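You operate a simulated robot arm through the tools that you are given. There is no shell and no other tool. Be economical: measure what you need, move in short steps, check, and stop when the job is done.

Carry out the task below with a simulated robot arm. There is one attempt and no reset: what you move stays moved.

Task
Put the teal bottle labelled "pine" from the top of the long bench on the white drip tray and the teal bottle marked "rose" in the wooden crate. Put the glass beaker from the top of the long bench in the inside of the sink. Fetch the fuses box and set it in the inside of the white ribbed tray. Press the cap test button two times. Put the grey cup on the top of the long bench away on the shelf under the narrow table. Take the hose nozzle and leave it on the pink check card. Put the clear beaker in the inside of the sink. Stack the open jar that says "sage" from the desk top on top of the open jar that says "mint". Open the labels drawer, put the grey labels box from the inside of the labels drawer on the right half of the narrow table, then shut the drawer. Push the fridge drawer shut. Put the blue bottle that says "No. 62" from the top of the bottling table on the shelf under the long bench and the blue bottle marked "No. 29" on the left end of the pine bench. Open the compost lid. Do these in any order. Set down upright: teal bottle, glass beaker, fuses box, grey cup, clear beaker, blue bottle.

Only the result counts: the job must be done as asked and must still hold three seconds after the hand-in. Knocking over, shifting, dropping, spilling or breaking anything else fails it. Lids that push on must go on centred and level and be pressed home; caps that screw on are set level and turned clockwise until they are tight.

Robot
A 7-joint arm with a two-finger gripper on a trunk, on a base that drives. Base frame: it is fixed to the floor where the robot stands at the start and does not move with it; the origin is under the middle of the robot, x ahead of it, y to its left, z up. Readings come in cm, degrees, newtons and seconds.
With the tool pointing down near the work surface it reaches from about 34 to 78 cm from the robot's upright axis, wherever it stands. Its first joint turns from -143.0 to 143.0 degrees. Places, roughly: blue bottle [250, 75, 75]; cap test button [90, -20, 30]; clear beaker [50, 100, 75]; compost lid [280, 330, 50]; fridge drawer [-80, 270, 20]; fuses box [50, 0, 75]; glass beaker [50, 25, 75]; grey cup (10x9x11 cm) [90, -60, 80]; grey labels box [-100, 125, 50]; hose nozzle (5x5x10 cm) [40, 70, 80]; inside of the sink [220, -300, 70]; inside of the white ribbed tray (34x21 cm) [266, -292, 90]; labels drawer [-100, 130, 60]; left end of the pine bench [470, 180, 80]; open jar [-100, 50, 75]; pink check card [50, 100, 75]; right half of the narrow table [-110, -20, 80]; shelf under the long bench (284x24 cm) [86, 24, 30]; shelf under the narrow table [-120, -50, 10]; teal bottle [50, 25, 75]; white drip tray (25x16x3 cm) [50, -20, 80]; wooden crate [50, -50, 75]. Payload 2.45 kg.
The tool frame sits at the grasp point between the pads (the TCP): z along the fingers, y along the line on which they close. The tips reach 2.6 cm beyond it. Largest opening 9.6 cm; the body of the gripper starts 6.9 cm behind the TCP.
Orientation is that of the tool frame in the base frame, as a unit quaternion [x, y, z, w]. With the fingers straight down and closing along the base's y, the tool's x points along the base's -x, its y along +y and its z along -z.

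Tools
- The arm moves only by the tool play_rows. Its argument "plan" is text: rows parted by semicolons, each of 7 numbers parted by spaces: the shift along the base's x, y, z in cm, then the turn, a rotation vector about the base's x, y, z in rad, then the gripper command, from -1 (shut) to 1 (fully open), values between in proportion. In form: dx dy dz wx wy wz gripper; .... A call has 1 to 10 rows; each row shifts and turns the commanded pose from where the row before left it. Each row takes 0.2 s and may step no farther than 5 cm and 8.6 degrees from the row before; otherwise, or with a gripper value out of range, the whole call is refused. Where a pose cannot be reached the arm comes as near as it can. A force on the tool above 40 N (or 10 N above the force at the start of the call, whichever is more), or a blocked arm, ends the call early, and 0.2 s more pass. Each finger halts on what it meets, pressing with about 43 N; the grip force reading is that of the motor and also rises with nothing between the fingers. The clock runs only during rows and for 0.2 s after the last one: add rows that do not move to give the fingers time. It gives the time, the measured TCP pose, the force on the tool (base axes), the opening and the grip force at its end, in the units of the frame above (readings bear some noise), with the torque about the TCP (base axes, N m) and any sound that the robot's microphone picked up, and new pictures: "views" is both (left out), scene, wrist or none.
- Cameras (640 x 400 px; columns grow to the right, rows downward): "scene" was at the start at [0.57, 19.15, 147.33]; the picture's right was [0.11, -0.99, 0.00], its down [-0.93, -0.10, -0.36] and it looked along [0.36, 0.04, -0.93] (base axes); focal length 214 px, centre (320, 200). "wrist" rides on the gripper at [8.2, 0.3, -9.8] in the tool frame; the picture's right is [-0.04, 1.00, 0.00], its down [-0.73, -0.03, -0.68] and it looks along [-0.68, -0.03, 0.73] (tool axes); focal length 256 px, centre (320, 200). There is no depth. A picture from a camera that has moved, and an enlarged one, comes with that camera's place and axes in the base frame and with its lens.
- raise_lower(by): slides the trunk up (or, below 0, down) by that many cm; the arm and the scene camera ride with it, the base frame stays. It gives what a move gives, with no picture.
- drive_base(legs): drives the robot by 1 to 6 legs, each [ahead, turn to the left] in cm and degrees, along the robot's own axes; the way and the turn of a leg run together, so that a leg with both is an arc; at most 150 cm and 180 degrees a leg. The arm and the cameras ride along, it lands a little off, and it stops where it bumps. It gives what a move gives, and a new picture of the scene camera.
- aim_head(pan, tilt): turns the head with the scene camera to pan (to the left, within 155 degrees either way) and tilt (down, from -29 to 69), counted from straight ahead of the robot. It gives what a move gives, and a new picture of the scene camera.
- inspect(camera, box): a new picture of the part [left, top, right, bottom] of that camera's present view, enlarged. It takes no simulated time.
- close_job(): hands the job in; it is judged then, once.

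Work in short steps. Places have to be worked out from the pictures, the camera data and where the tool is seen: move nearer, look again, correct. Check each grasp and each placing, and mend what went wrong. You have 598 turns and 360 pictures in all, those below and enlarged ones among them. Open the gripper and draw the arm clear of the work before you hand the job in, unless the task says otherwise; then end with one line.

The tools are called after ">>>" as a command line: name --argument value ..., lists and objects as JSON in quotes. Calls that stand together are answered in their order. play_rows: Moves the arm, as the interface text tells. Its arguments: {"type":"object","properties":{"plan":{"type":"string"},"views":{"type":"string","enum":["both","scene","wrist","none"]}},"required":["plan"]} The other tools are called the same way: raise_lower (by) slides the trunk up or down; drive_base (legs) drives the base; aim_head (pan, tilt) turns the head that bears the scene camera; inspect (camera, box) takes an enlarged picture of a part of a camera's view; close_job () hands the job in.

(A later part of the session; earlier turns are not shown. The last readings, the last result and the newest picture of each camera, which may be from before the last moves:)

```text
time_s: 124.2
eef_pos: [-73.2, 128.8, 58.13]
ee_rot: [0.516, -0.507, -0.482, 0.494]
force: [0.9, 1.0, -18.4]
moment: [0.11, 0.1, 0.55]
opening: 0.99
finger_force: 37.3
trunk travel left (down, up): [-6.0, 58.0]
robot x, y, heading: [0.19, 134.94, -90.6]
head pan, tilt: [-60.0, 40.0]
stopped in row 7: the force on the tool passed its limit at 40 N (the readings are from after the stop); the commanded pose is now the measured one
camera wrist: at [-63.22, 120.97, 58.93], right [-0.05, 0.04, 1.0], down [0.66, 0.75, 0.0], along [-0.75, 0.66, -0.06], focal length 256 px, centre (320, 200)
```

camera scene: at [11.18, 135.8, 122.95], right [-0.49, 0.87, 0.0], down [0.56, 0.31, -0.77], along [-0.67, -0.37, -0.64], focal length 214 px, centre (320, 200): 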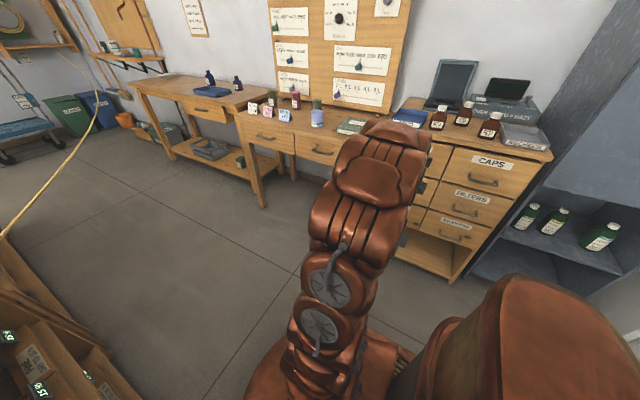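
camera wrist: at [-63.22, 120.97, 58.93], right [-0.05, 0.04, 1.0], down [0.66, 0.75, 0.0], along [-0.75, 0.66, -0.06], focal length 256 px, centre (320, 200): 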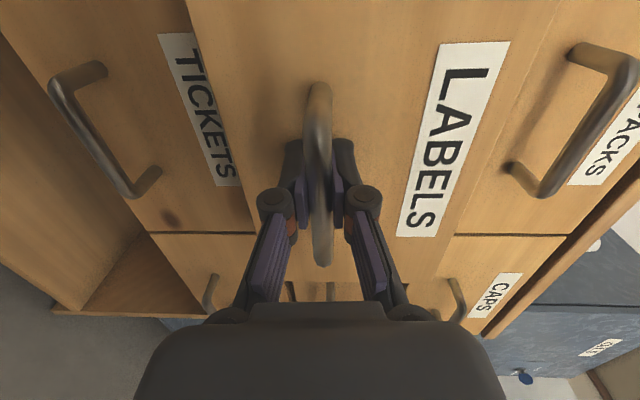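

The drawer is sliding. I continue pulling more slowly, relaxing vertical strain.

>>> play_rows --plan "1 0 -0.2 0 0 0 -1;1.5 0 0 0 0 0 -1;1.5 0 0 0 0 0 -1;1.5 0 0 0 0 0 -1;1.5 0 0 0 0 0 -1;1.5 0 0 0 0 0 -1;1.5 0 0 0 0 0 -1" --views "wrist"

```text
time_s: 124.9
eef_pos: [-71.09, 128.65, 58.15]
ee_rot: [0.517, -0.501, -0.491, 0.491]
force: [-0.7, 19.1, 7.4]
moment: [-0.87, -0.11, -0.82]
opening: 1.07
finger_force: 37.6
trunk travel left (down, up): [-6.0, 58.0]
robot x, y, heading: [0.09, 134.61, -91.0]
head pan, tilt: [-60.0, 40.0]
stopped in row 3: the force on the tool passed its limit at 56 N (the readings are from after the stop); the commanded pose is now the measured one
camera wrist: at [-61.21, 120.73, 58.66], right [-0.04, 0.02, 1.0], down [0.67, 0.74, 0.01], along [-0.74, 0.67, -0.04], focal length 256 px, centre (320, 200)
```

wrist: 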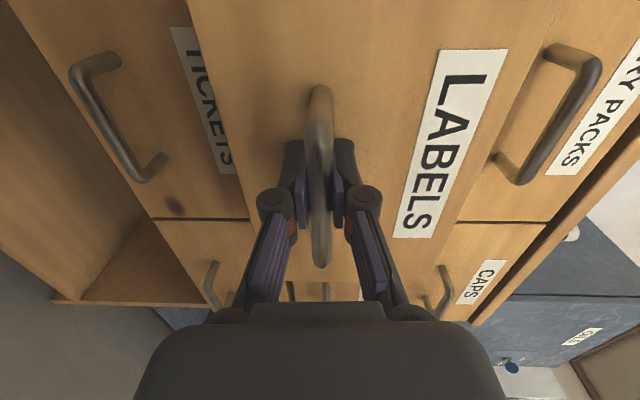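

Resistance and side load; I relax and pull slower.

>>> play_rows --plan "0 0 0 0 0 0 -1;0.5 0 0 0 0 0 -1;0.8 0 0 0 0 0 -1;0.8 0 0 0 0 0 -1;0.8 0 0 0 0 0 -1;0.8 0 0 0 0 0 -1;0.8 0 0 0 0 0 -1;0.8 0 0 0 0 0 -1;0.8 0 0 0 0 0 -1;0.8 0 0 0 0 0 -1" --views "none"

```text
time_s: 125.5
eef_pos: [-70.92, 128.22, 58.1]
ee_rot: [0.52, -0.495, -0.494, 0.49]
force: [-0.2, 23.8, 6.2]
moment: [-0.87, -0.05, -0.64]
opening: 1.06
finger_force: 38.0
trunk travel left (down, up): [-6.0, 58.0]
robot x, y, heading: [0.26, 135.18, -91.0]
head pan, tilt: [-60.0, 40.0]
stopped in row 2: the force on the tool passed its limit at 49 N (the readings are from after the stop); the commanded pose is now the measured one
```

The arm hits its inner reach limit with the tool horizontal. I release, back off, then raise the trunk and let the arm reach downward for a shorter reach.

>>> play_rows --plan "0 0 0 0 0 0 0;0 0 0 0 0 0 1;0 0 0 0 0 0 1;1.5 0 0 0 0 0 1;1.5 0 0 0 0 0 1;1.5 0 0 0 0 0 1;1.5 0 0 0 0 0 1;0 0 0 0 0 0 1" --views "wrist"

```text
time_s: 127.2
eef_pos: [-63.52, 116.01, 56.74]
ee_rot: [0.576, -0.44, -0.448, 0.523]
force: [0.4, -0.5, 0.5]
moment: [0.0, -0.02, -0.05]
opening: 9.62
finger_force: 0.1
trunk travel left (down, up): [-6.0, 58.0]
robot x, y, heading: [0.3, 134.88, -91.0]
head pan, tilt: [-60.0, 40.0]
stopped in row 8: the arm was blocked; the commanded pose is now the measured one
camera wrist: at [-52.22, 110.1, 57.23], right [-0.05, -0.03, 1.0], down [0.51, 0.86, 0.05], along [-0.86, 0.51, -0.03], focal length 256 px, centre (320, 200)
```

wrist: 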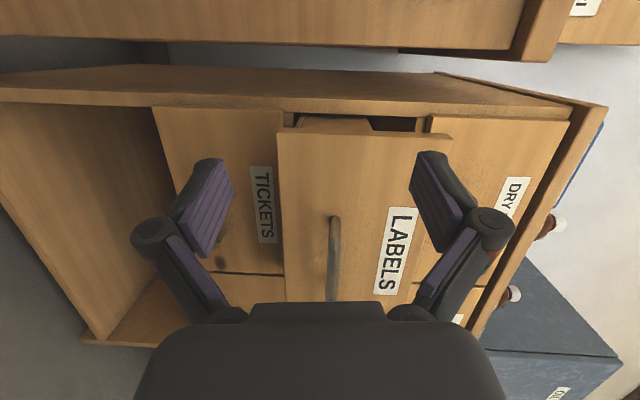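

The hand slipped aside freely (drawer open ~9 cm). I raise the trunk and re-lower with the arm to test the shorter reach.

>>> raise_lower --by 30

>>> play_rows --plan "-1 2 -3 0 0 0 1;0 2 -4 -0.07 0.02 0 1;0 2 -4 -0.07 0 0 1;0 2 -4 0 0 0 1;0 2 -4 0 0 0 1;0 2 -4 0 0 0 1" --views "both"

```text
time_s: 130.2
eef_pos: [-63.5, 118.07, 88.19]
ee_rot: [0.561, -0.45, -0.452, 0.529]
force: [-0.2, -0.2, 0.8]
moment: [0.0, -0.01, 0.02]
opening: 9.59
finger_force: 0.0
trunk travel left (down, up): [-36.0, 28.0]
robot x, y, heading: [0.39, 134.66, -91.3]
head pan, tilt: [-60.0, 40.0]
```

```text
time_s: 131.6
eef_pos: [-64.52, 130.18, 65.07]
ee_rot: [0.518, -0.475, -0.425, 0.57]
force: [0.6, -0.6, -0.6]
moment: [-0.01, -0.05, 0.0]
opening: 9.6
finger_force: 0.1
trunk travel left (down, up): [-36.0, 28.0]
robot x, y, heading: [0.54, 134.89, -91.0]
head pan, tilt: [-60.0, 40.0]
camera scene: at [11.2, 135.8, 131.95], right [-0.48, 0.88, 0.0], down [0.56, 0.31, -0.77], along [-0.67, -0.37, -0.64], focal length 214 px, centre (320, 200)
camera wrist: at [-53.37, 124.09, 66.13], right [-0.01, 0.14, 0.99], down [0.53, 0.84, -0.11], along [-0.85, 0.52, -0.09], focal length 256 px, centre (320, 200)
```

scene: 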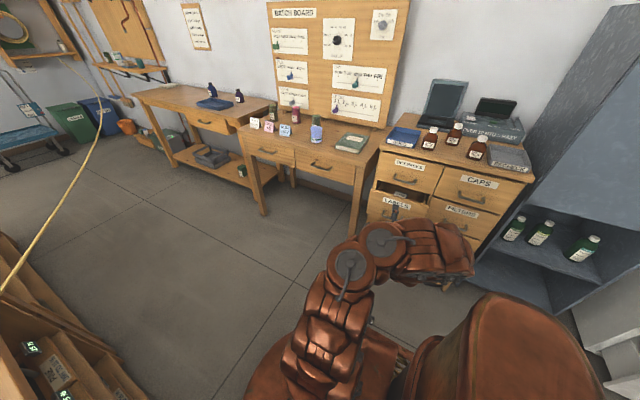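
wrist: 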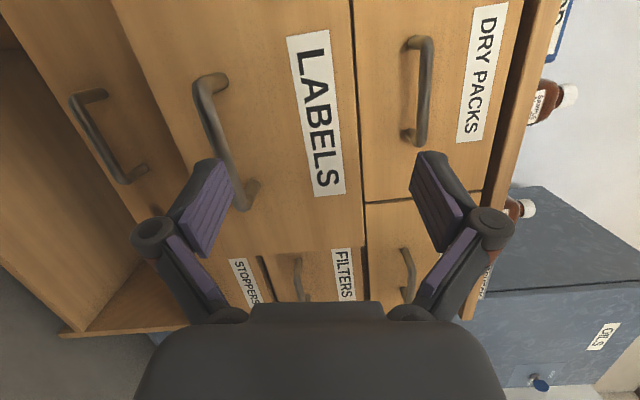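

Now the arm has a good posture. I level the tool and align with the handle (≈−71, 129, 58.4).

>>> play_rows --plan "0 -0.4 -3.3 0.05 0 -0.095 0.2;0 -0.4 -3.2 0.05 0 -0.095 0;0 0 0 0 0 0 0" --views "wrist"

```text
time_s: 132.4
eef_pos: [-64.59, 129.34, 58.75]
ee_rot: [-0.498, 0.5, 0.501, -0.5]
force: [-0.3, 0.3, 0.0]
moment: [0.03, 0.01, 0.0]
opening: 4.79
finger_force: 0.0
trunk travel left (down, up): [-36.0, 28.0]
robot x, y, heading: [0.31, 135.26, -91.3]
head pan, tilt: [-60.0, 40.0]
camera wrist: at [-54.8, 121.21, 59.08], right [0.0, 0.04, 1.0], down [0.68, 0.73, -0.03], along [-0.73, 0.68, -0.03], focal length 256 px, centre (320, 200)
```

wrist: 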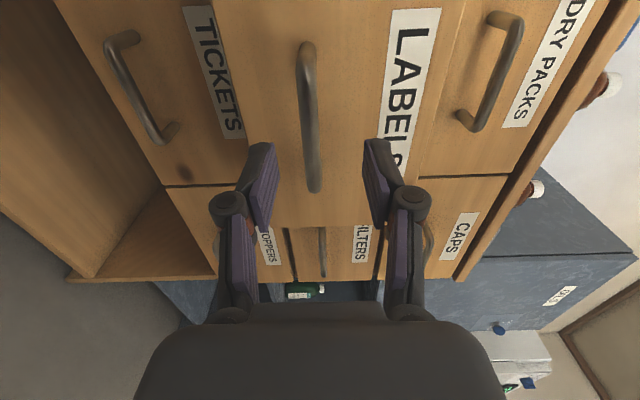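

>>> play_rows --plan "-3.5 -0.3 -0.4 0 0 0 0;-3.3 0 0 0 0 0 0;0 0 0 0 0 0 0" --views "wrist"

```text
time_s: 133.2
eef_pos: [-71.29, 129.0, 58.3]
ee_rot: [0.498, -0.501, -0.5, 0.501]
force: [0.6, -0.1, -0.2]
moment: [0.02, -0.01, -0.03]
opening: 4.8
finger_force: 0.0
trunk travel left (down, up): [-36.0, 28.0]
robot x, y, heading: [0.13, 134.95, -91.3]
head pan, tilt: [-60.0, 40.0]
camera wrist: at [-61.55, 120.85, 58.65], right [0.0, 0.04, 1.0], down [0.68, 0.73, -0.03], along [-0.73, 0.68, -0.03], focal length 256 px, centre (320, 200)
```

wrist: 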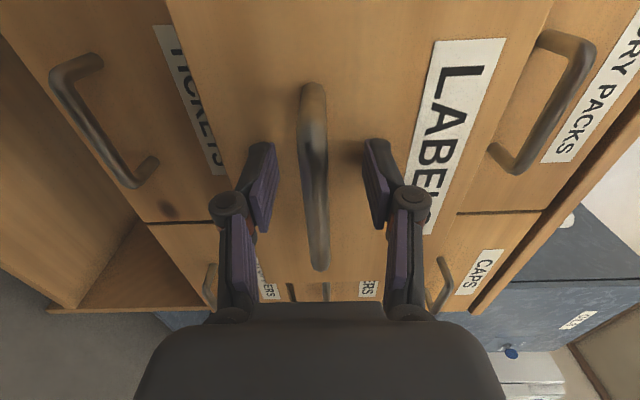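

Grip and pull in moderate steps.

>>> play_rows --plan "0 0 0 0 0 0 -1;0 0 0 0 0 0 -1;0 0 0 0 0 0 -1;0.5 0 0 0 0 0 -1;1.2 0 0 0 0 0 -1;1.5 0 0 0 0 0 -1;1.5 0 0 0 0 0 -1;1.5 0 0 0 0 0 -1;1.5 0 0 0 0 0 -1" --views "none"

```text
time_s: 135.2
eef_pos: [-63.62, 128.87, 58.01]
ee_rot: [-0.498, 0.502, 0.5, -0.5]
force: [-0.4, 3.2, -29.0]
moment: [0.05, 0.34, 0.11]
opening: 1.0
finger_force: 37.4
trunk travel left (down, up): [-36.0, 28.0]
robot x, y, heading: [0.4, 134.92, -91.1]
head pan, tilt: [-60.0, 40.0]
```

Sliding well (≈17 cm open). Continue, easing z.

>>> play_rows --plan "0.5 0 -0.3 0 0 0 -1;1.5 0 0 0 0 0 -1;1.5 0 0 0 0 0 -1;1.5 0 0 0 0 0 -1;1.5 0 0 0 0 0 -1;1.5 0 0 0 0 0 -1;1.5 0 0 0 0 0 -1" --views "both"

```text
time_s: 136.8
eef_pos: [-54.13, 128.94, 58.18]
ee_rot: [0.498, -0.499, -0.501, 0.502]
force: [-0.7, 5.9, 14.8]
moment: [0.12, -0.18, 1.15]
opening: 1.02
finger_force: 37.6
trunk travel left (down, up): [-36.0, 28.0]
robot x, y, heading: [0.24, 134.8, -91.0]
head pan, tilt: [-60.0, 40.0]
camera scene: at [11.23, 135.84, 131.96], right [-0.48, 0.88, 0.0], down [0.56, 0.31, -0.77], along [-0.67, -0.37, -0.64], focal length 214 px, centre (320, 200)
camera wrist: at [-44.31, 120.82, 58.43], right [0.01, 0.04, 1.0], down [0.68, 0.73, -0.04], along [-0.73, 0.68, -0.02], focal length 256 px, centre (320, 200)
```

scene: 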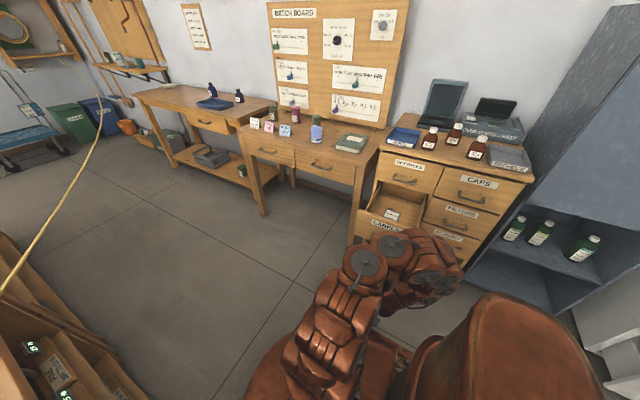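
wrist: 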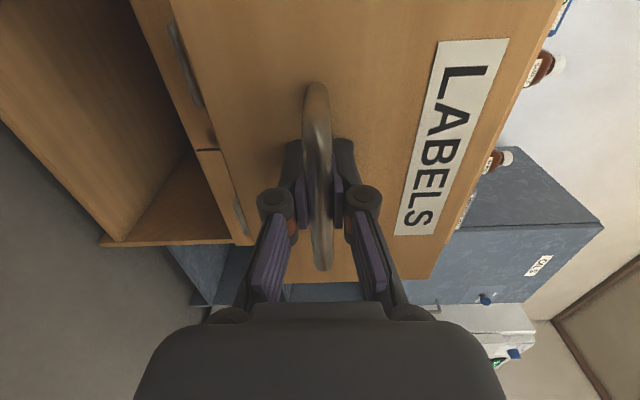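

>>> inspect --camera "scene" --box '[340, 150, 460, 250]'

```text
4.00 times, centred on (400, 200) of scene
camera zoom: at [11.23, 135.84, 131.96], right [-0.48, 0.88, 0.0], down [0.56, 0.31, -0.77], along [-0.67, -0.37, -0.64], focal length 858 px, centre (0, 200)
```

zoom: 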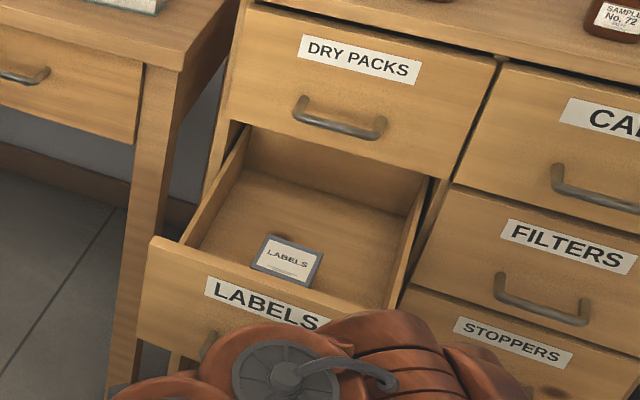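

The box lies at ≈(−74, 130). I try to pull the drawer a little further for clearance, then release and back off.

>>> play_rows --plan "1 0 0.1 0 0 0 -1;1 0 0 0 0 0 -1;1 0 0 0 0 0 -1;1 0 0 0 0 0 -1;0 0 0 0 0 0 -1" --views "none"

```text
time_s: 138.0
eef_pos: [-51.22, 128.99, 58.09]
ee_rot: [0.495, -0.497, -0.503, 0.505]
force: [1.2, 8.0, 27.2]
moment: [0.3, -0.31, 0.14]
opening: 1.04
finger_force: 36.9
out of reach, approached as far as the arm can: row 4
trunk travel left (down, up): [-36.0, 28.0]
robot x, y, heading: [0.42, 135.25, -91.2]
head pan, tilt: [-60.0, 40.0]
```

Open 29 cm. I open the gripper and slide sideways (−y) off the bar, then rise.

>>> play_rows --plan "0 0 0 0 0 0 0;0 0 0 0 0 0 1;0 0 0 0 0 0 1;0 -2 0 0 0 0 1;0 -4 0 0 0 0 1;0 -4 0 0 0 0 1;0 -4 0 0 0 0 1;0 -4 1 0 0 0 1;0 -2 3 0 0 0 1" --views "scene"

```text
time_s: 140.0
eef_pos: [-54.68, 110.3, 62.33]
ee_rot: [-0.499, 0.501, 0.5, -0.5]
force: [-0.3, 1.0, 0.1]
moment: [-0.01, 0.02, 0.03]
opening: 9.61
finger_force: 0.0
out of reach, approached as far as the arm can: row 4, 5, 7, 8
trunk travel left (down, up): [-36.0, 28.0]
robot x, y, heading: [0.76, 134.8, -90.9]
head pan, tilt: [-60.0, 40.0]
camera scene: at [11.17, 135.81, 131.95], right [-0.48, 0.88, 0.0], down [0.56, 0.31, -0.77], along [-0.67, -0.37, -0.64], focal length 214 px, centre (320, 200)
```

scene: 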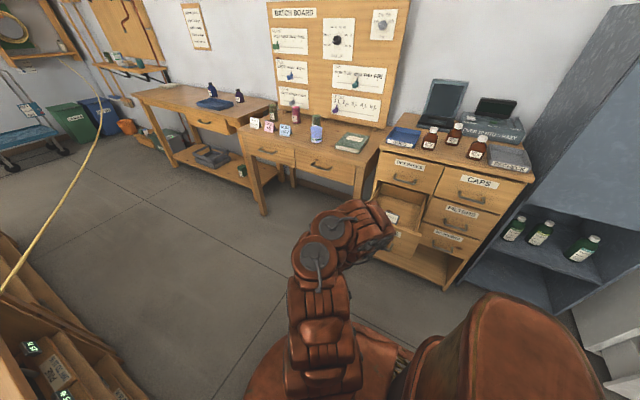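

>>> inspect --camera "scene" --box '[340, 150, 460, 250]'

```text
4.00 times, centred on (400, 200) of scene
camera zoom: at [11.17, 135.81, 131.95], right [-0.48, 0.88, 0.0], down [0.56, 0.31, -0.77], along [-0.67, -0.37, -0.64], focal length 858 px, centre (0, 200)
```

zoom: 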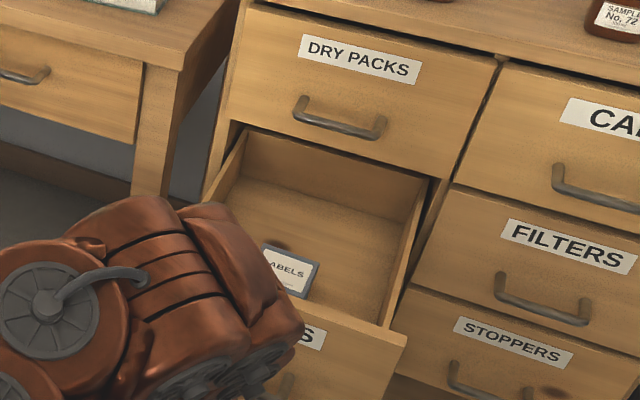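

I raise the trunk and turn the tool to point down (closing along y, camera on the +x side).

>>> raise_lower --by 26

>>> play_rows --plan "0 0 1 0.0864 -0.0864 0.0864 1;0 0 1 0.0864 -0.0864 0.0864 1;0 0 1 0.0864 -0.0864 0.0864 1;0 0 1 0.0864 -0.0864 0.0864 1;0 0 1 0.0864 -0.0864 0.0864 1;0 1 0 0.0864 -0.0864 0.0864 1;0 1 0 0.0864 -0.0864 0.0864 1;0 1 0 0.0864 -0.0864 0.0864 1;0 1 0 0.0864 -0.0864 0.0864 1;0 1 0 0.0864 -0.0864 0.0864 1" --views "none"

>>> play_rows --plan "-2 2.5 0 0.0864 -0.0864 0.0864 1;-2 2.5 0 0.0864 -0.0864 0.0864 1;-3 2.5 0 0.0864 -0.0864 0.0864 1;-3 2.5 0 0.0864 -0.0864 0.0864 1;-3 0 0 0 0 0 1;0 0 0 0 0 0 1" --views "wrist"

```text
time_s: 142.6
eef_pos: [-54.71, 110.41, 88.2]
ee_rot: [0.499, -0.5, -0.499, 0.502]
force: [-0.4, 0.1, 0.1]
moment: [-0.03, 0.01, 0.05]
opening: 9.6
finger_force: 0.1
trunk travel left (down, up): [-62.0, 2.0]
robot x, y, heading: [0.33, 134.78, -91.2]
head pan, tilt: [-60.0, 40.0]
```

```text
time_s: 144.8
eef_pos: [-53.7, 112.72, 87.6]
ee_rot: [0.921, -0.254, -0.195, 0.221]
force: [-0.3, 0.4, -0.4]
moment: [0.03, 0.02, -0.02]
opening: 9.61
finger_force: 0.1
out of reach, approached as far as the arm can: row 1, 2, 3
trunk travel left (down, up): [-62.0, 2.0]
robot x, y, heading: [0.34, 134.73, -91.1]
head pan, tilt: [-60.0, 40.0]
```

```text
time_s: 146.2
eef_pos: [-66.6, 122.61, 87.68]
ee_rot: [0.994, -0.093, -0.034, 0.043]
force: [-0.4, 0.2, -0.6]
moment: [-0.01, -0.01, 0.04]
opening: 9.6
finger_force: 0.0
trunk travel left (down, up): [-62.0, 2.0]
robot x, y, heading: [0.36, 135.08, -91.0]
head pan, tilt: [-60.0, 40.0]
camera wrist: at [-57.9, 121.68, 97.02], right [-0.22, -0.97, 0.1], down [-0.66, 0.22, 0.72], along [-0.72, 0.09, -0.69], focal length 256 px, centre (320, 200)
```

wrist: 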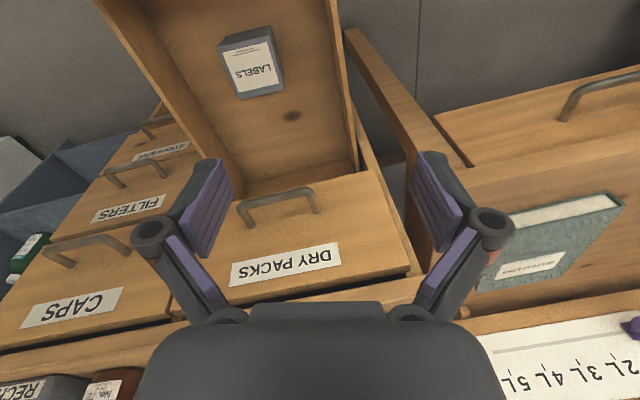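

I level the tool fully and move above the box (≈−69, 130.5).

>>> play_rows --plan "-1 3 0 0.043 -0.034 0.093 1;-1 3 0 0.043 -0.034 0.093 1;-0.4 1.9 -3 0 0 0 1;0 0 -4 0 0 0 1;0 0 0 0 0 0 1" --views "wrist"

```text
time_s: 147.4
eef_pos: [-69.05, 130.68, 80.8]
ee_rot: [1.0, 0.0, -0.002, 0.002]
force: [0.1, 0.9, 0.5]
moment: [0.0, 0.01, 0.02]
opening: 9.57
finger_force: 0.0
trunk travel left (down, up): [-62.0, 2.0]
robot x, y, heading: [0.17, 135.07, -90.8]
head pan, tilt: [-60.0, 40.0]
camera wrist: at [-60.92, 130.51, 90.6], right [-0.04, -1.0, 0.0], down [-0.73, 0.03, 0.68], along [-0.68, 0.02, -0.73], focal length 256 px, centre (320, 200)
```

wrist: 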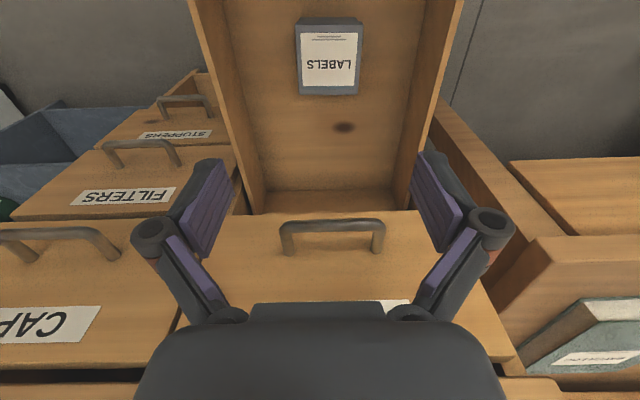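

Centre y 129.4; descend to z≈62 and look.

>>> play_rows --plan "0 -1.2 -4.5 0 0 0 1;0 0 -4.5 0 0 0 1;0 0 -4.5 0 0 0 1;0 0 -4.5 0 0 0 1;0 0 0 0 0 0 1" --views "wrist"

```text
time_s: 148.6
eef_pos: [-69.12, 129.46, 62.59]
ee_rot: [1.0, 0.0, -0.002, 0.002]
force: [0.0, 0.1, 0.6]
moment: [0.02, 0.0, -0.05]
opening: 9.61
finger_force: 0.0
trunk travel left (down, up): [-62.0, 2.0]
robot x, y, heading: [0.03, 134.9, -91.1]
head pan, tilt: [-60.0, 40.0]
camera wrist: at [-60.84, 129.31, 72.48], right [-0.04, -1.0, 0.0], down [-0.73, 0.03, 0.68], along [-0.68, 0.03, -0.73], focal length 256 px, centre (320, 200)
```

wrist: 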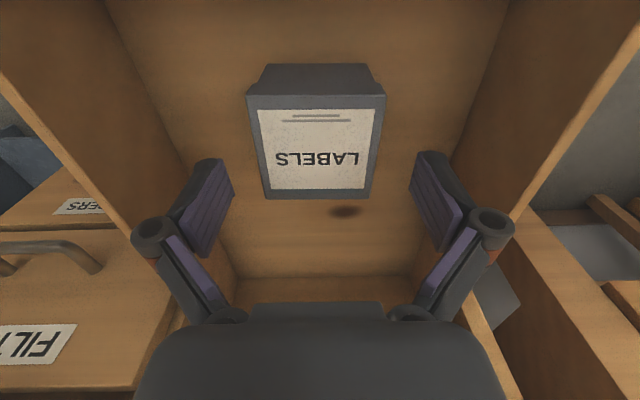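

Box top z≈60, bottom ≈54, centred at x −68.8. Descend to z 57.5 and grip.

>>> play_rows --plan "0.2 0 -3 0 0 0 1;0 0 -2 0 0 0 1;0 0 0 0 0 0 -1;0 0 0 0 0 0 -1;0 0 0 0 0 0 -1;0 0 0 0 0 0 -1;0 0 4 0 0 0 -1;0 0 4 0 0 0 -1" --views "wrist"

```text
time_s: 150.4
eef_pos: [-68.79, 129.48, 65.71]
ee_rot: [1.0, 0.0, -0.002, 0.002]
force: [0.3, 0.8, -1.8]
moment: [-0.04, -0.04, -0.02]
opening: 6.92
finger_force: 43.1
trunk travel left (down, up): [-62.0, 2.0]
robot x, y, heading: [0.25, 134.96, -90.9]
head pan, tilt: [-60.0, 40.0]
camera wrist: at [-60.72, 129.24, 75.51], right [-0.04, -1.0, 0.0], down [-0.73, 0.03, 0.68], along [-0.68, 0.03, -0.73], focal length 256 px, centre (320, 200)
```

wrist: 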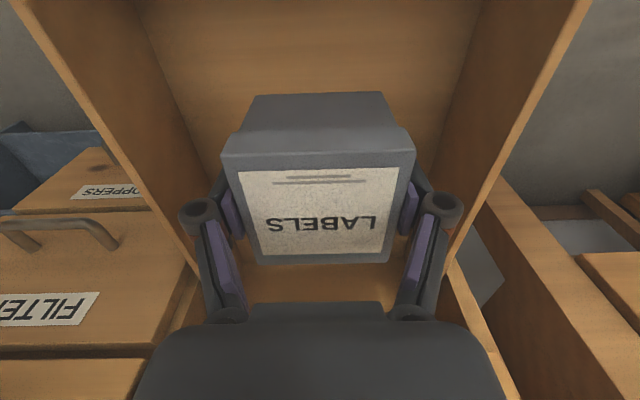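

Box gripped. Lift to z≈108 and drive toward the narrow table, shifting nearer to it.

>>> play_rows --plan "1 0 4.5 0 0 0 -1;1 0 4.5 0 0 0 -1;1 0 4.5 0 0 0 -1;1 0 4.5 0 0 0 -1;1 0 4.5 0 0 0 -1;1 0 4.5 0 0 0 -1;1 0 4.5 0 0 0 -1;1 0 4.5 0 0 0 -1;1 0 4.5 0 0 0 -1" --views "none"

>>> drive_base --legs '[[0, -6.5], [75, 0]]'

```text
time_s: 152.4
eef_pos: [-60.07, 129.37, 106.39]
ee_rot: [1.0, -0.002, -0.002, 0.002]
force: [0.3, -0.2, -1.8]
moment: [0.05, -0.02, 0.02]
opening: 6.93
finger_force: 43.0
trunk travel left (down, up): [-62.0, 2.0]
robot x, y, heading: [0.7, 135.25, -91.2]
head pan, tilt: [-60.0, 40.0]
```

```text
time_s: 157.1
eef_pos: [-70.32, 61.54, 106.21]
ee_rot: [0.998, -0.058, -0.002, 0.002]
force: [0.2, -0.1, -1.3]
moment: [-0.01, 0.0, 0.02]
opening: 6.91
finger_force: 42.7
trunk travel left (down, up): [-62.0, 2.0]
robot x, y, heading: [-9.47, 60.14, -98.0]
head pan, tilt: [-60.0, 40.0]
camera scene: at [1.0, 59.6, 157.95], right [-0.38, 0.93, 0.0], down [0.6, 0.24, -0.77], along [-0.71, -0.29, -0.64], focal length 214 px, centre (320, 200)
```

scene: 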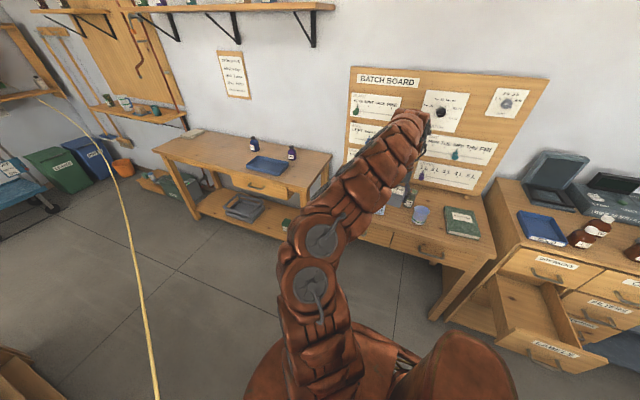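

>>> drive_base --legs '[[75, 0], [0, 8]]'

>>> play_rows --plan "0 0 0 0 0 0 -1" --views "wrist"

```text
time_s: 161.8
eef_pos: [-80.11, -21.72, 106.34]
ee_rot: [1.0, 0.014, -0.002, 0.002]
force: [-0.3, -0.6, -2.1]
moment: [0.01, -0.01, 0.0]
opening: 6.91
finger_force: 42.5
trunk travel left (down, up): [-62.0, 2.0]
robot x, y, heading: [-19.87, -14.42, -89.5]
head pan, tilt: [-60.0, 40.0]
camera scene: at [-9.07, -13.36, 157.95], right [-0.51, 0.86, 0.0], down [0.55, 0.33, -0.77], along [-0.66, -0.39, -0.64], focal length 214 px, centre (320, 200)
```

scene: 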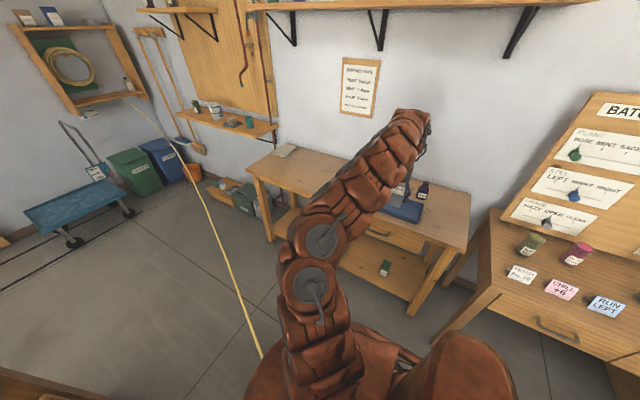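

```text
time_s: 162.2
eef_pos: [-80.0, -21.66, 106.39]
ee_rot: [1.0, 0.013, -0.002, 0.001]
force: [-0.4, -0.8, -0.6]
moment: [-0.03, 0.03, -0.02]
opening: 6.93
finger_force: 43.0
trunk travel left (down, up): [-62.0, 2.0]
robot x, y, heading: [-20.12, -14.6, -89.4]
head pan, tilt: [-60.0, 40.0]
camera wrist: at [-71.87, -21.67, 116.18], right [-0.01, -1.0, 0.0], down [-0.73, 0.01, 0.68], along [-0.68, 0.01, -0.73], focal length 256 px, centre (320, 200)
```

wrist: 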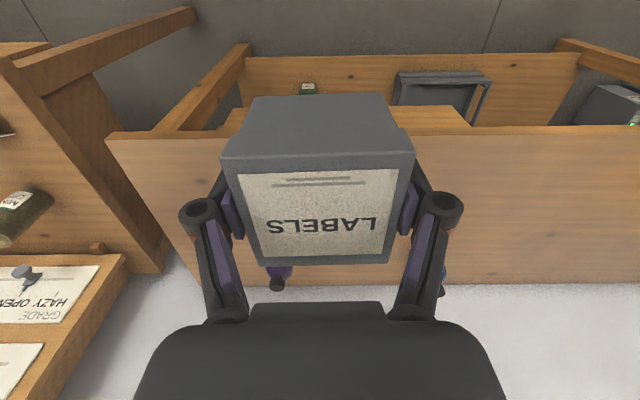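

>>> inspect --camera "scene" --box '[330, 150, 490, 280]'

```text
3.08 times, centred on (410, 215) of scene
camera zoom: at [-9.07, -13.37, 157.95], right [-0.51, 0.86, 0.0], down [0.55, 0.33, -0.77], along [-0.66, -0.39, -0.64], focal length 660 px, centre (43, 154)
```

zoom: 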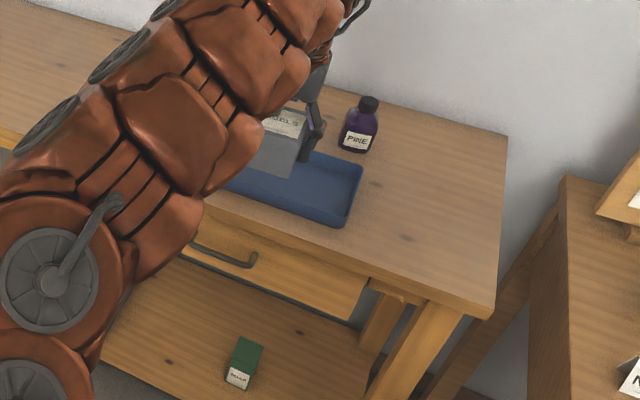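

Free spot is the right front part of the table, around (−102, 3), right of the blue tray. I jockey the base closer.

>>> drive_base --legs '[[0, 25], [-20, 0], [0, -25]]'

>>> play_rows --plan "-3 3 0 0 0 0 -1;-3 3 0 0 0 0 -1;-3 1 0 0 0 0 -1;0 0 0 0 0 0 -1" --views "both"

```text
time_s: 166.3
eef_pos: [-88.75, -3.37, 106.41]
ee_rot: [1.0, 0.011, -0.001, 0.002]
force: [0.4, -0.2, -1.5]
moment: [-0.01, -0.03, -0.02]
opening: 6.9
finger_force: 43.2
trunk travel left (down, up): [-62.0, 2.0]
robot x, y, heading: [-28.62, 3.43, -89.9]
head pan, tilt: [-60.0, 40.0]
camera scene: at [-17.7, 4.75, 157.95], right [-0.5, 0.86, 0.0], down [0.56, 0.32, -0.77], along [-0.66, -0.39, -0.64], focal length 214 px, centre (320, 200)
```

scene: 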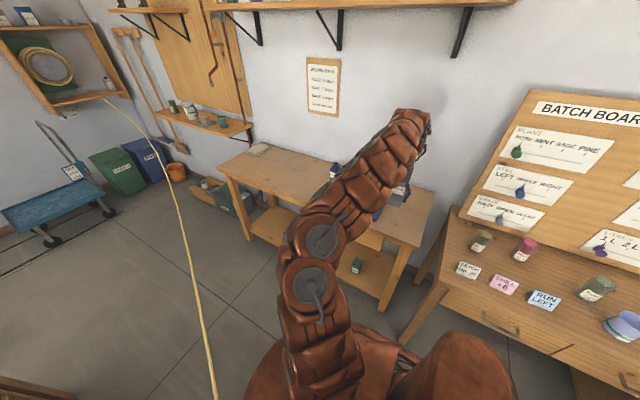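

```text
time_s: 167.3
eef_pos: [-97.94, 3.72, 106.24]
ee_rot: [1.0, 0.013, 0.0, 0.002]
force: [-0.5, -0.1, -1.9]
moment: [-0.02, -0.01, 0.0]
opening: 6.93
finger_force: 43.1
trunk travel left (down, up): [-62.0, 2.0]
robot x, y, heading: [-28.55, 3.51, -89.7]
head pan, tilt: [-60.0, 40.0]
camera scene: at [-17.77, 4.75, 157.95], right [-0.5, 0.86, 0.0], down [0.56, 0.32, -0.77], along [-0.66, -0.39, -0.64], focal length 214 px, centre (320, 200)
camera wrist: at [-89.62, 3.63, 116.13], right [-0.02, -1.0, 0.0], down [-0.73, 0.01, 0.68], along [-0.68, 0.01, -0.73], focal length 256 px, centre (320, 200)
```

scene: 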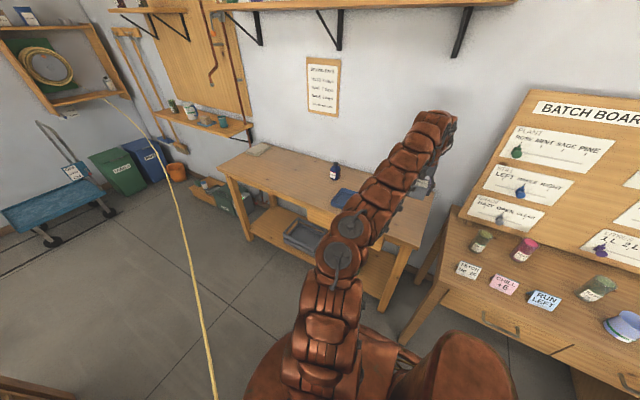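
wrist: 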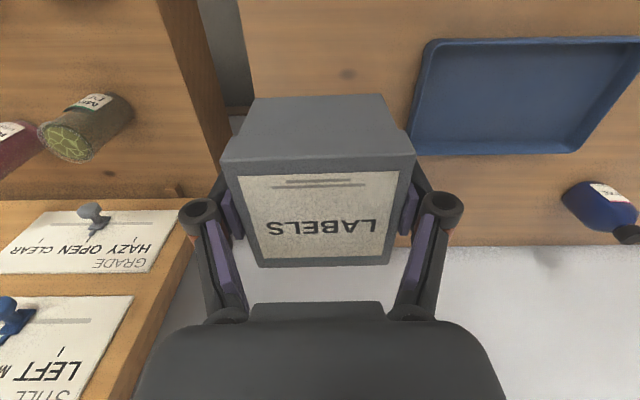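

The spot is clear. I shift to x≈−102 and lower.

>>> play_rows --plan "-4 0 0 0 0 0 -1;0 0 -4.5 0 0 0 -1;0 0 -4.5 0 0 0 -1;0 0 -4.5 0 0 0 -1;0 0 -4.5 0 0 0 -1;0 0 -2 0 0 0 -1;0 0 0 0 0 0 -1" --views "wrist"

```text
time_s: 168.9
eef_pos: [-98.71, 3.63, 86.32]
ee_rot: [1.0, 0.012, -0.002, 0.002]
force: [0.3, -0.8, -1.7]
moment: [0.0, 0.01, -0.01]
opening: 6.92
finger_force: 42.9
out of reach, approached as far as the arm can: row 1
trunk travel left (down, up): [-62.0, 2.0]
robot x, y, heading: [-28.51, 3.7, -89.7]
head pan, tilt: [-60.0, 40.0]
camera wrist: at [-90.54, 3.65, 96.14], right [-0.02, -1.0, 0.0], down [-0.73, 0.01, 0.68], along [-0.68, 0.01, -0.73], focal length 256 px, centre (320, 200)
```

wrist: 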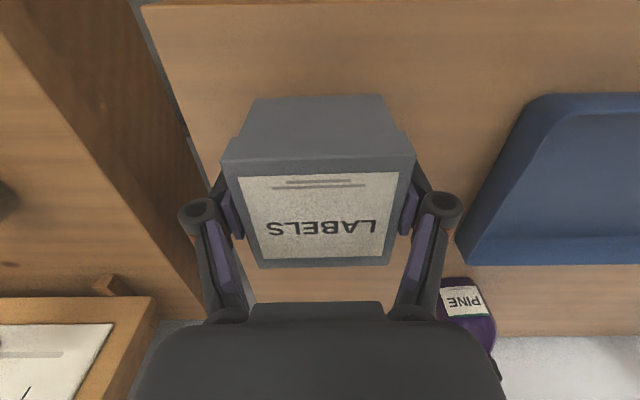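

Over the table (front edge x≈−92.4). Nudge inward and lower to contact.

>>> play_rows --plan "-2 0 -1.5 0 0 0 -1;0 0 -1 0 0 0 -1;0 0 -0.5 0 0 0 -1;0 0 -0.5 0 0 0 -1;0 0 -0.5 0 0 0 -1;0 0 0 0 0 0 -1" --views "none"

```text
time_s: 170.3
eef_pos: [-100.6, 3.64, 82.44]
ee_rot: [1.0, 0.012, -0.004, 0.002]
force: [-6.7, -2.0, 30.7]
moment: [-0.1, 0.18, -0.01]
opening: 6.96
finger_force: 42.9
trunk travel left (down, up): [-62.0, 2.0]
robot x, y, heading: [-28.55, 3.26, -89.9]
head pan, tilt: [-60.0, 40.0]
```

Contact. Release and rise.

>>> play_rows --plan "0 0 0.4 0 0 0 -1;0 0 0 0 0 0 0.2;0 0 0 0 0 0 1;0 0 0 0 0 0 1;0 0 4 0 0 0 1;0.5 0 5 0 0 0 1;1 0 5 0 0 0 1;1 0 5 0 0 0 1" --views "wrist"

```text
refused: row 6 steps farther than a row can; nothing moved
```

>>> play_rows --plan "0 0 0.4 0 0 0 -1;0 0 0 0 0 0 0.2;0 0 0 0 0 0 1;0 0 0 0 0 0 1;0 0 4 0 0 0 1;0.5 0 4.5 0 0 0 1;1 0 4.5 0 0 0 1;1 0 4.5 0 0 0 1" --views "wrist"

```text
time_s: 172.1
eef_pos: [-98.3, 3.8, 100.32]
ee_rot: [1.0, 0.012, -0.001, 0.002]
force: [-0.6, 0.2, 0.2]
moment: [-0.01, -0.04, -0.01]
opening: 9.6
finger_force: 0.2
trunk travel left (down, up): [-62.0, 2.0]
robot x, y, heading: [-28.08, 3.88, -89.8]
head pan, tilt: [-60.0, 40.0]
camera wrist: at [-90.1, 3.73, 110.2], right [-0.02, -1.0, 0.0], down [-0.73, 0.02, 0.68], along [-0.68, 0.01, -0.73], focal length 256 px, centre (320, 200)
```

wrist: 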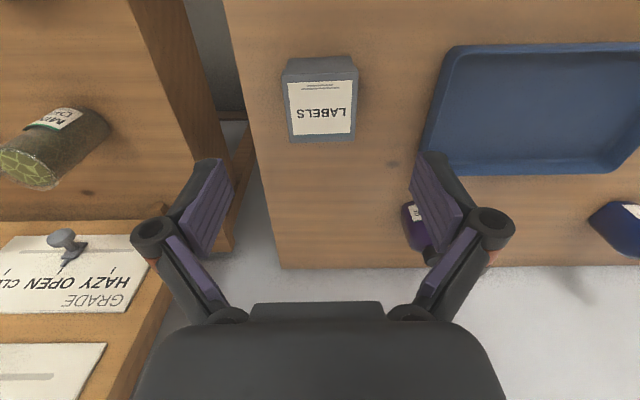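

Labels box stands on the right half. Next I retract and drive back to view the jars on the desk.

>>> play_rows --plan "3 0 3 0 0 0 1;4 0 2 0 0 0 1;4 0 1 0 0 0 1;4 0 0 0 0 0 1" --views "none"

>>> drive_base --legs '[[-38, 0]]'

>>> play_rows --plan "0 0 0 0 0 0 1" --views "wrist"

>>> inspect --camera "scene" --box '[330, 150, 560, 330]'

```text
time_s: 173.3
eef_pos: [-83.15, 6.51, 101.86]
ee_rot: [0.997, -0.016, 0.041, -0.067]
force: [-0.4, 1.7, 0.1]
moment: [-0.15, 0.0, 0.04]
opening: 9.6
finger_force: 0.1
trunk travel left (down, up): [-62.0, 2.0]
robot x, y, heading: [-28.38, 3.8, -89.7]
head pan, tilt: [-60.0, 40.0]
stopped in row 4: the arm was blocked; the commanded pose is now the measured one
```

```text
time_s: 175.7
eef_pos: [-83.34, 44.32, 101.97]
ee_rot: [0.997, -0.016, 0.041, -0.065]
force: [-0.9, -0.6, -0.2]
moment: [0.02, 0.0, 0.0]
opening: 9.59
finger_force: 0.1
trunk travel left (down, up): [-62.0, 2.0]
robot x, y, heading: [-28.69, 41.74, -89.7]
head pan, tilt: [-60.0, 40.0]
camera scene: at [-17.86, 42.73, 157.95], right [-0.5, 0.86, 0.0], down [0.56, 0.32, -0.77], along [-0.66, -0.39, -0.64], focal length 214 px, centre (320, 200)
```

scene: 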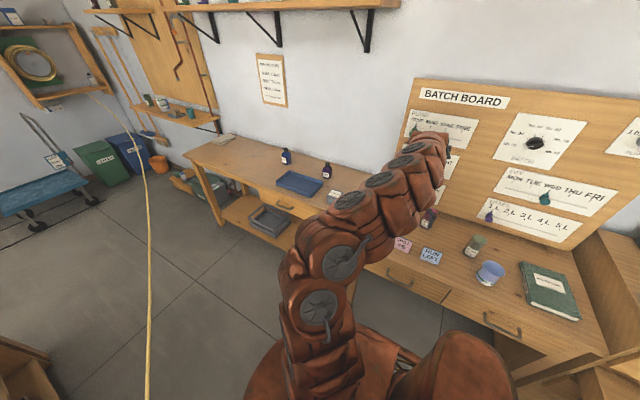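

```text
time_s: 176.1
eef_pos: [-83.33, 44.38, 101.94]
ee_rot: [0.997, -0.015, 0.041, -0.066]
force: [0.1, -0.2, 0.1]
moment: [0.01, -0.02, 0.0]
opening: 9.58
finger_force: 0.1
trunk travel left (down, up): [-62.0, 2.0]
robot x, y, heading: [-28.79, 41.58, -90.1]
head pan, tilt: [-60.0, 40.0]
camera wrist: at [-76.04, 42.49, 112.25], right [-0.07, -0.99, -0.14], down [-0.79, -0.03, 0.62], along [-0.61, 0.15, -0.78], focal length 256 px, centre (320, 200)
```

wrist: 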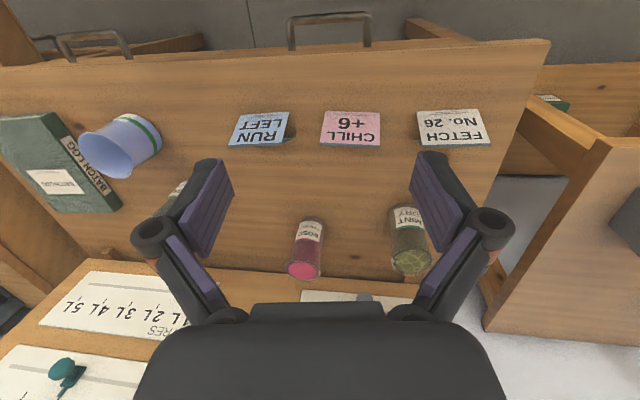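

```text
2.22 times, centred on (445, 240) of scene
camera zoom: at [-17.86, 42.74, 157.95], right [-0.5, 0.86, 0.0], down [0.56, 0.32, -0.77], along [-0.66, -0.39, -0.64], focal length 477 px, centre (42, 111)
```

zoom: 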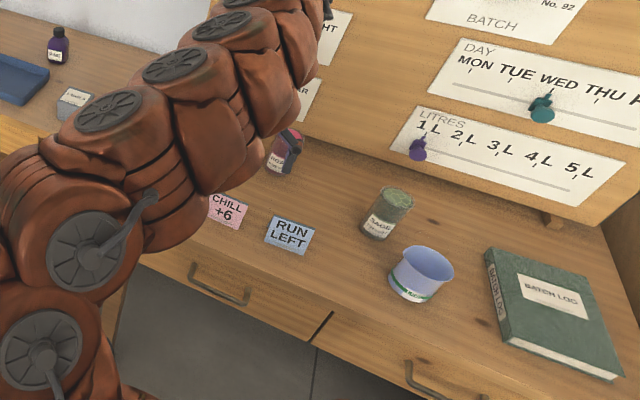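

Jars: mint ≈(−107, 35), rose between, sage ≈(−101, 71). I jockey the base closer, between them.

>>> drive_base --legs '[[0, 30], [-16, 0], [0, -30]]'

>>> play_rows --plan "0 2 2 0.065 0.04 -0.015 1;0 2 2 0.065 0.04 -0.015 1;0 2 0 0 0 0 1;0 2 0 0 0 0 1;0 0 0 0 0 0 1" --views "both"

```text
time_s: 180.5
eef_pos: [-91.48, 57.63, 101.94]
ee_rot: [0.997, -0.012, 0.041, -0.066]
force: [-0.9, 0.3, 0.8]
moment: [-0.05, -0.04, -0.02]
opening: 9.59
finger_force: 0.0
trunk travel left (down, up): [-62.0, 2.0]
robot x, y, heading: [-37.16, 55.46, -89.2]
head pan, tilt: [-60.0, 40.0]
camera scene: at [-25.98, 56.49, 157.95], right [-0.51, 0.86, 0.0], down [0.55, 0.33, -0.77], along [-0.66, -0.39, -0.64], focal length 214 px, centre (320, 200)
```

scene: 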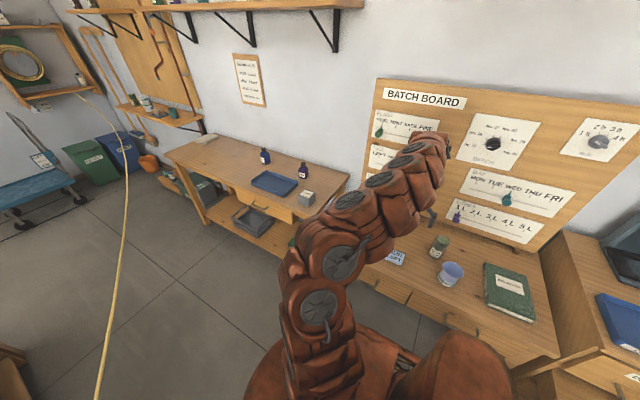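

```text
time_s: 181.7
eef_pos: [-91.26, 65.8, 105.95]
ee_rot: [0.991, -0.032, 0.001, -0.129]
force: [-0.1, 0.1, -0.2]
moment: [0.01, -0.01, 0.01]
opening: 9.62
finger_force: 0.0
trunk travel left (down, up): [-62.0, 2.0]
robot x, y, heading: [-37.08, 55.05, -89.2]
head pan, tilt: [-60.0, 40.0]
camera scene: at [-25.99, 56.5, 157.95], right [-0.51, 0.86, 0.0], down [0.55, 0.33, -0.77], along [-0.66, -0.39, -0.64], focal length 214 px, centre (320, 200)
camera wrist: at [-83.41, 62.47, 115.34], right [-0.1, -0.96, -0.26], down [-0.74, -0.1, 0.67], along [-0.67, 0.26, -0.7], focal length 256 px, centre (320, 200)
```

scene: 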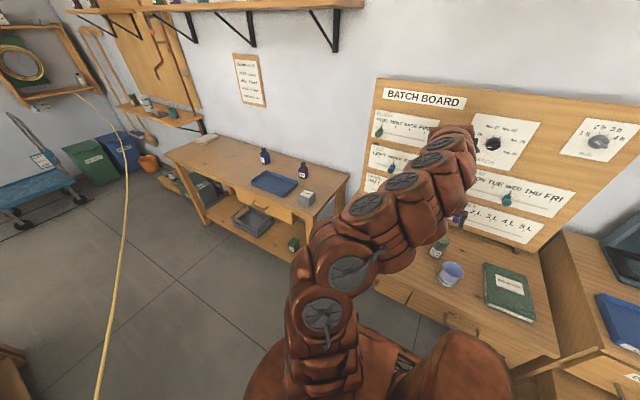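
wrist: 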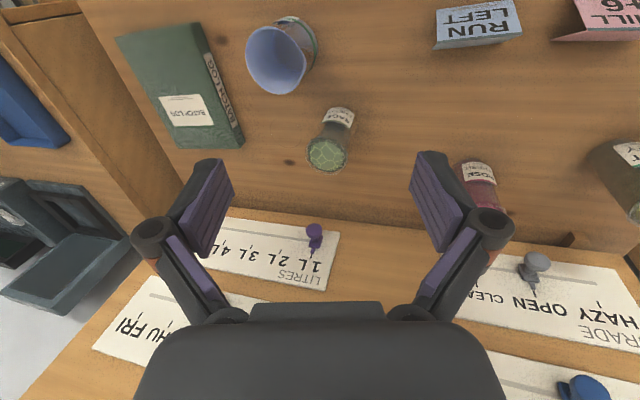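

I correct the tilt (opposite sign) and move over sage (≈−102, 71.7).

>>> play_rows --plan "-2.5 1.5 0 -0.129 0 0.032 1;-2.5 1.5 0 -0.129 0 0.032 1;-2.5 1.5 0 0 0 0 1;-2.5 1.4 -2 0 0 0 1;0 0 0 0 0 0 1" --views "wrist"

```text
time_s: 182.9
eef_pos: [-101.36, 71.54, 103.84]
ee_rot: [1.0, 0.0, 0.001, -0.001]
force: [-0.1, -0.3, -0.5]
moment: [-0.04, 0.0, -0.02]
opening: 9.58
finger_force: 0.0
trunk travel left (down, up): [-62.0, 2.0]
robot x, y, heading: [-36.52, 54.98, -89.3]
head pan, tilt: [-60.0, 40.0]
camera wrist: at [-93.25, 71.3, 113.79], right [-0.04, -1.0, 0.0], down [-0.74, 0.03, 0.68], along [-0.68, 0.03, -0.74], focal length 256 px, centre (320, 200)
```

wrist: 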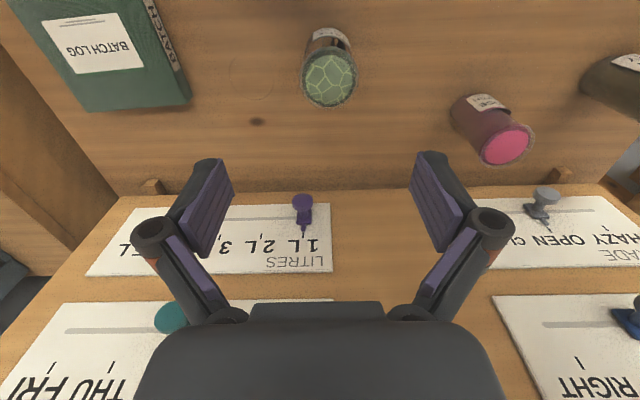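

Sage ≈(−102, 70.6), top z≈87. I centre and descend.

>>> play_rows --plan "-0.6 -0.9 -4 0 0 0 1;0 0 -4.5 0 0 0 1;0 0 -3 0 0 0 1;0 0 0 0 0 0 1" --views "wrist"

```text
time_s: 183.9
eef_pos: [-102.22, 70.44, 92.51]
ee_rot: [1.0, 0.0, 0.001, -0.001]
force: [0.0, -0.3, 1.2]
moment: [0.0, -0.01, -0.02]
opening: 9.6
finger_force: 0.0
trunk travel left (down, up): [-62.0, 2.0]
robot x, y, heading: [-36.62, 55.11, -89.7]
head pan, tilt: [-60.0, 40.0]
camera wrist: at [-93.91, 70.27, 102.32], right [-0.04, -1.0, 0.0], down [-0.74, 0.03, 0.68], along [-0.68, 0.03, -0.74], focal length 256 px, centre (320, 200)
```

wrist: 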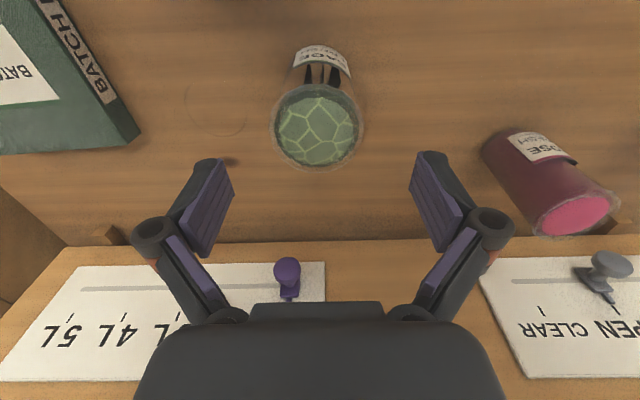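

Aligned. Descend to z≈83.7 and grip.

>>> play_rows --plan "0 0 -4.5 0 0 0 1;0 0 -4.3 0 0 0 1;0 0 0 0 0 0 -1;0 0 0 0 0 0 -1;0 0 0 0 0 0 -1;0 0 0 0 0 0 -1" --views "wrist"

```text
time_s: 185.3
eef_pos: [-102.09, 70.66, 83.74]
ee_rot: [1.0, 0.0, 0.001, -0.002]
force: [-1.4, 2.7, 10.5]
moment: [-0.1, -0.17, 0.03]
opening: 5.65
finger_force: 43.6
trunk travel left (down, up): [-62.0, 2.0]
robot x, y, heading: [-36.88, 55.37, -89.6]
head pan, tilt: [-60.0, 40.0]
camera wrist: at [-93.98, 70.35, 93.62], right [-0.04, -1.0, 0.0], down [-0.73, 0.03, 0.68], along [-0.68, 0.03, -0.73], focal length 256 px, centre (320, 200)
```

wrist: 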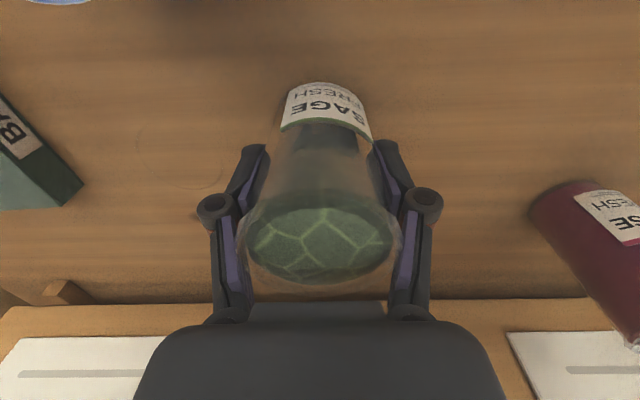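

Gripped sage. I lift and move partway to view mint.

>>> play_rows --plan "0 0 4.5 0 0 0 -1;0 0 4.5 0 0 0 -1;0 0 4.5 0 0 0 -1;0 0 4.5 0 0 0 -1;0 -4.8 0 0 0 0 -1;0 -4.8 0 0 0 0 -1;0 -4.8 0 0 0 0 -1;0 -4.8 0 0 0 0 -1;0 -4.8 0 0 0 0 -1;0 0 0 0 0 0 -1" --views "wrist"

```text
time_s: 187.5
eef_pos: [-102.17, 46.59, 101.68]
ee_rot: [1.0, 0.0, 0.002, -0.001]
force: [0.4, 0.1, -1.5]
moment: [0.01, 0.02, 0.04]
opening: 5.46
finger_force: 42.6
trunk travel left (down, up): [-62.0, 2.0]
robot x, y, heading: [-36.64, 55.58, -89.7]
head pan, tilt: [-60.0, 40.0]
camera wrist: at [-93.94, 46.34, 111.48], right [-0.04, -1.0, 0.0], down [-0.74, 0.03, 0.68], along [-0.68, 0.03, -0.74], focal length 256 px, centre (320, 200)
```

wrist: 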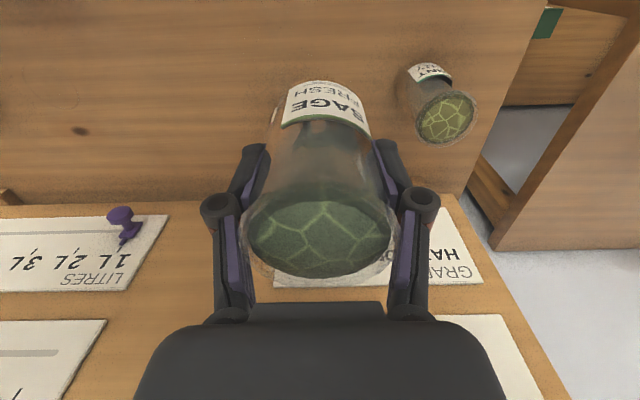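

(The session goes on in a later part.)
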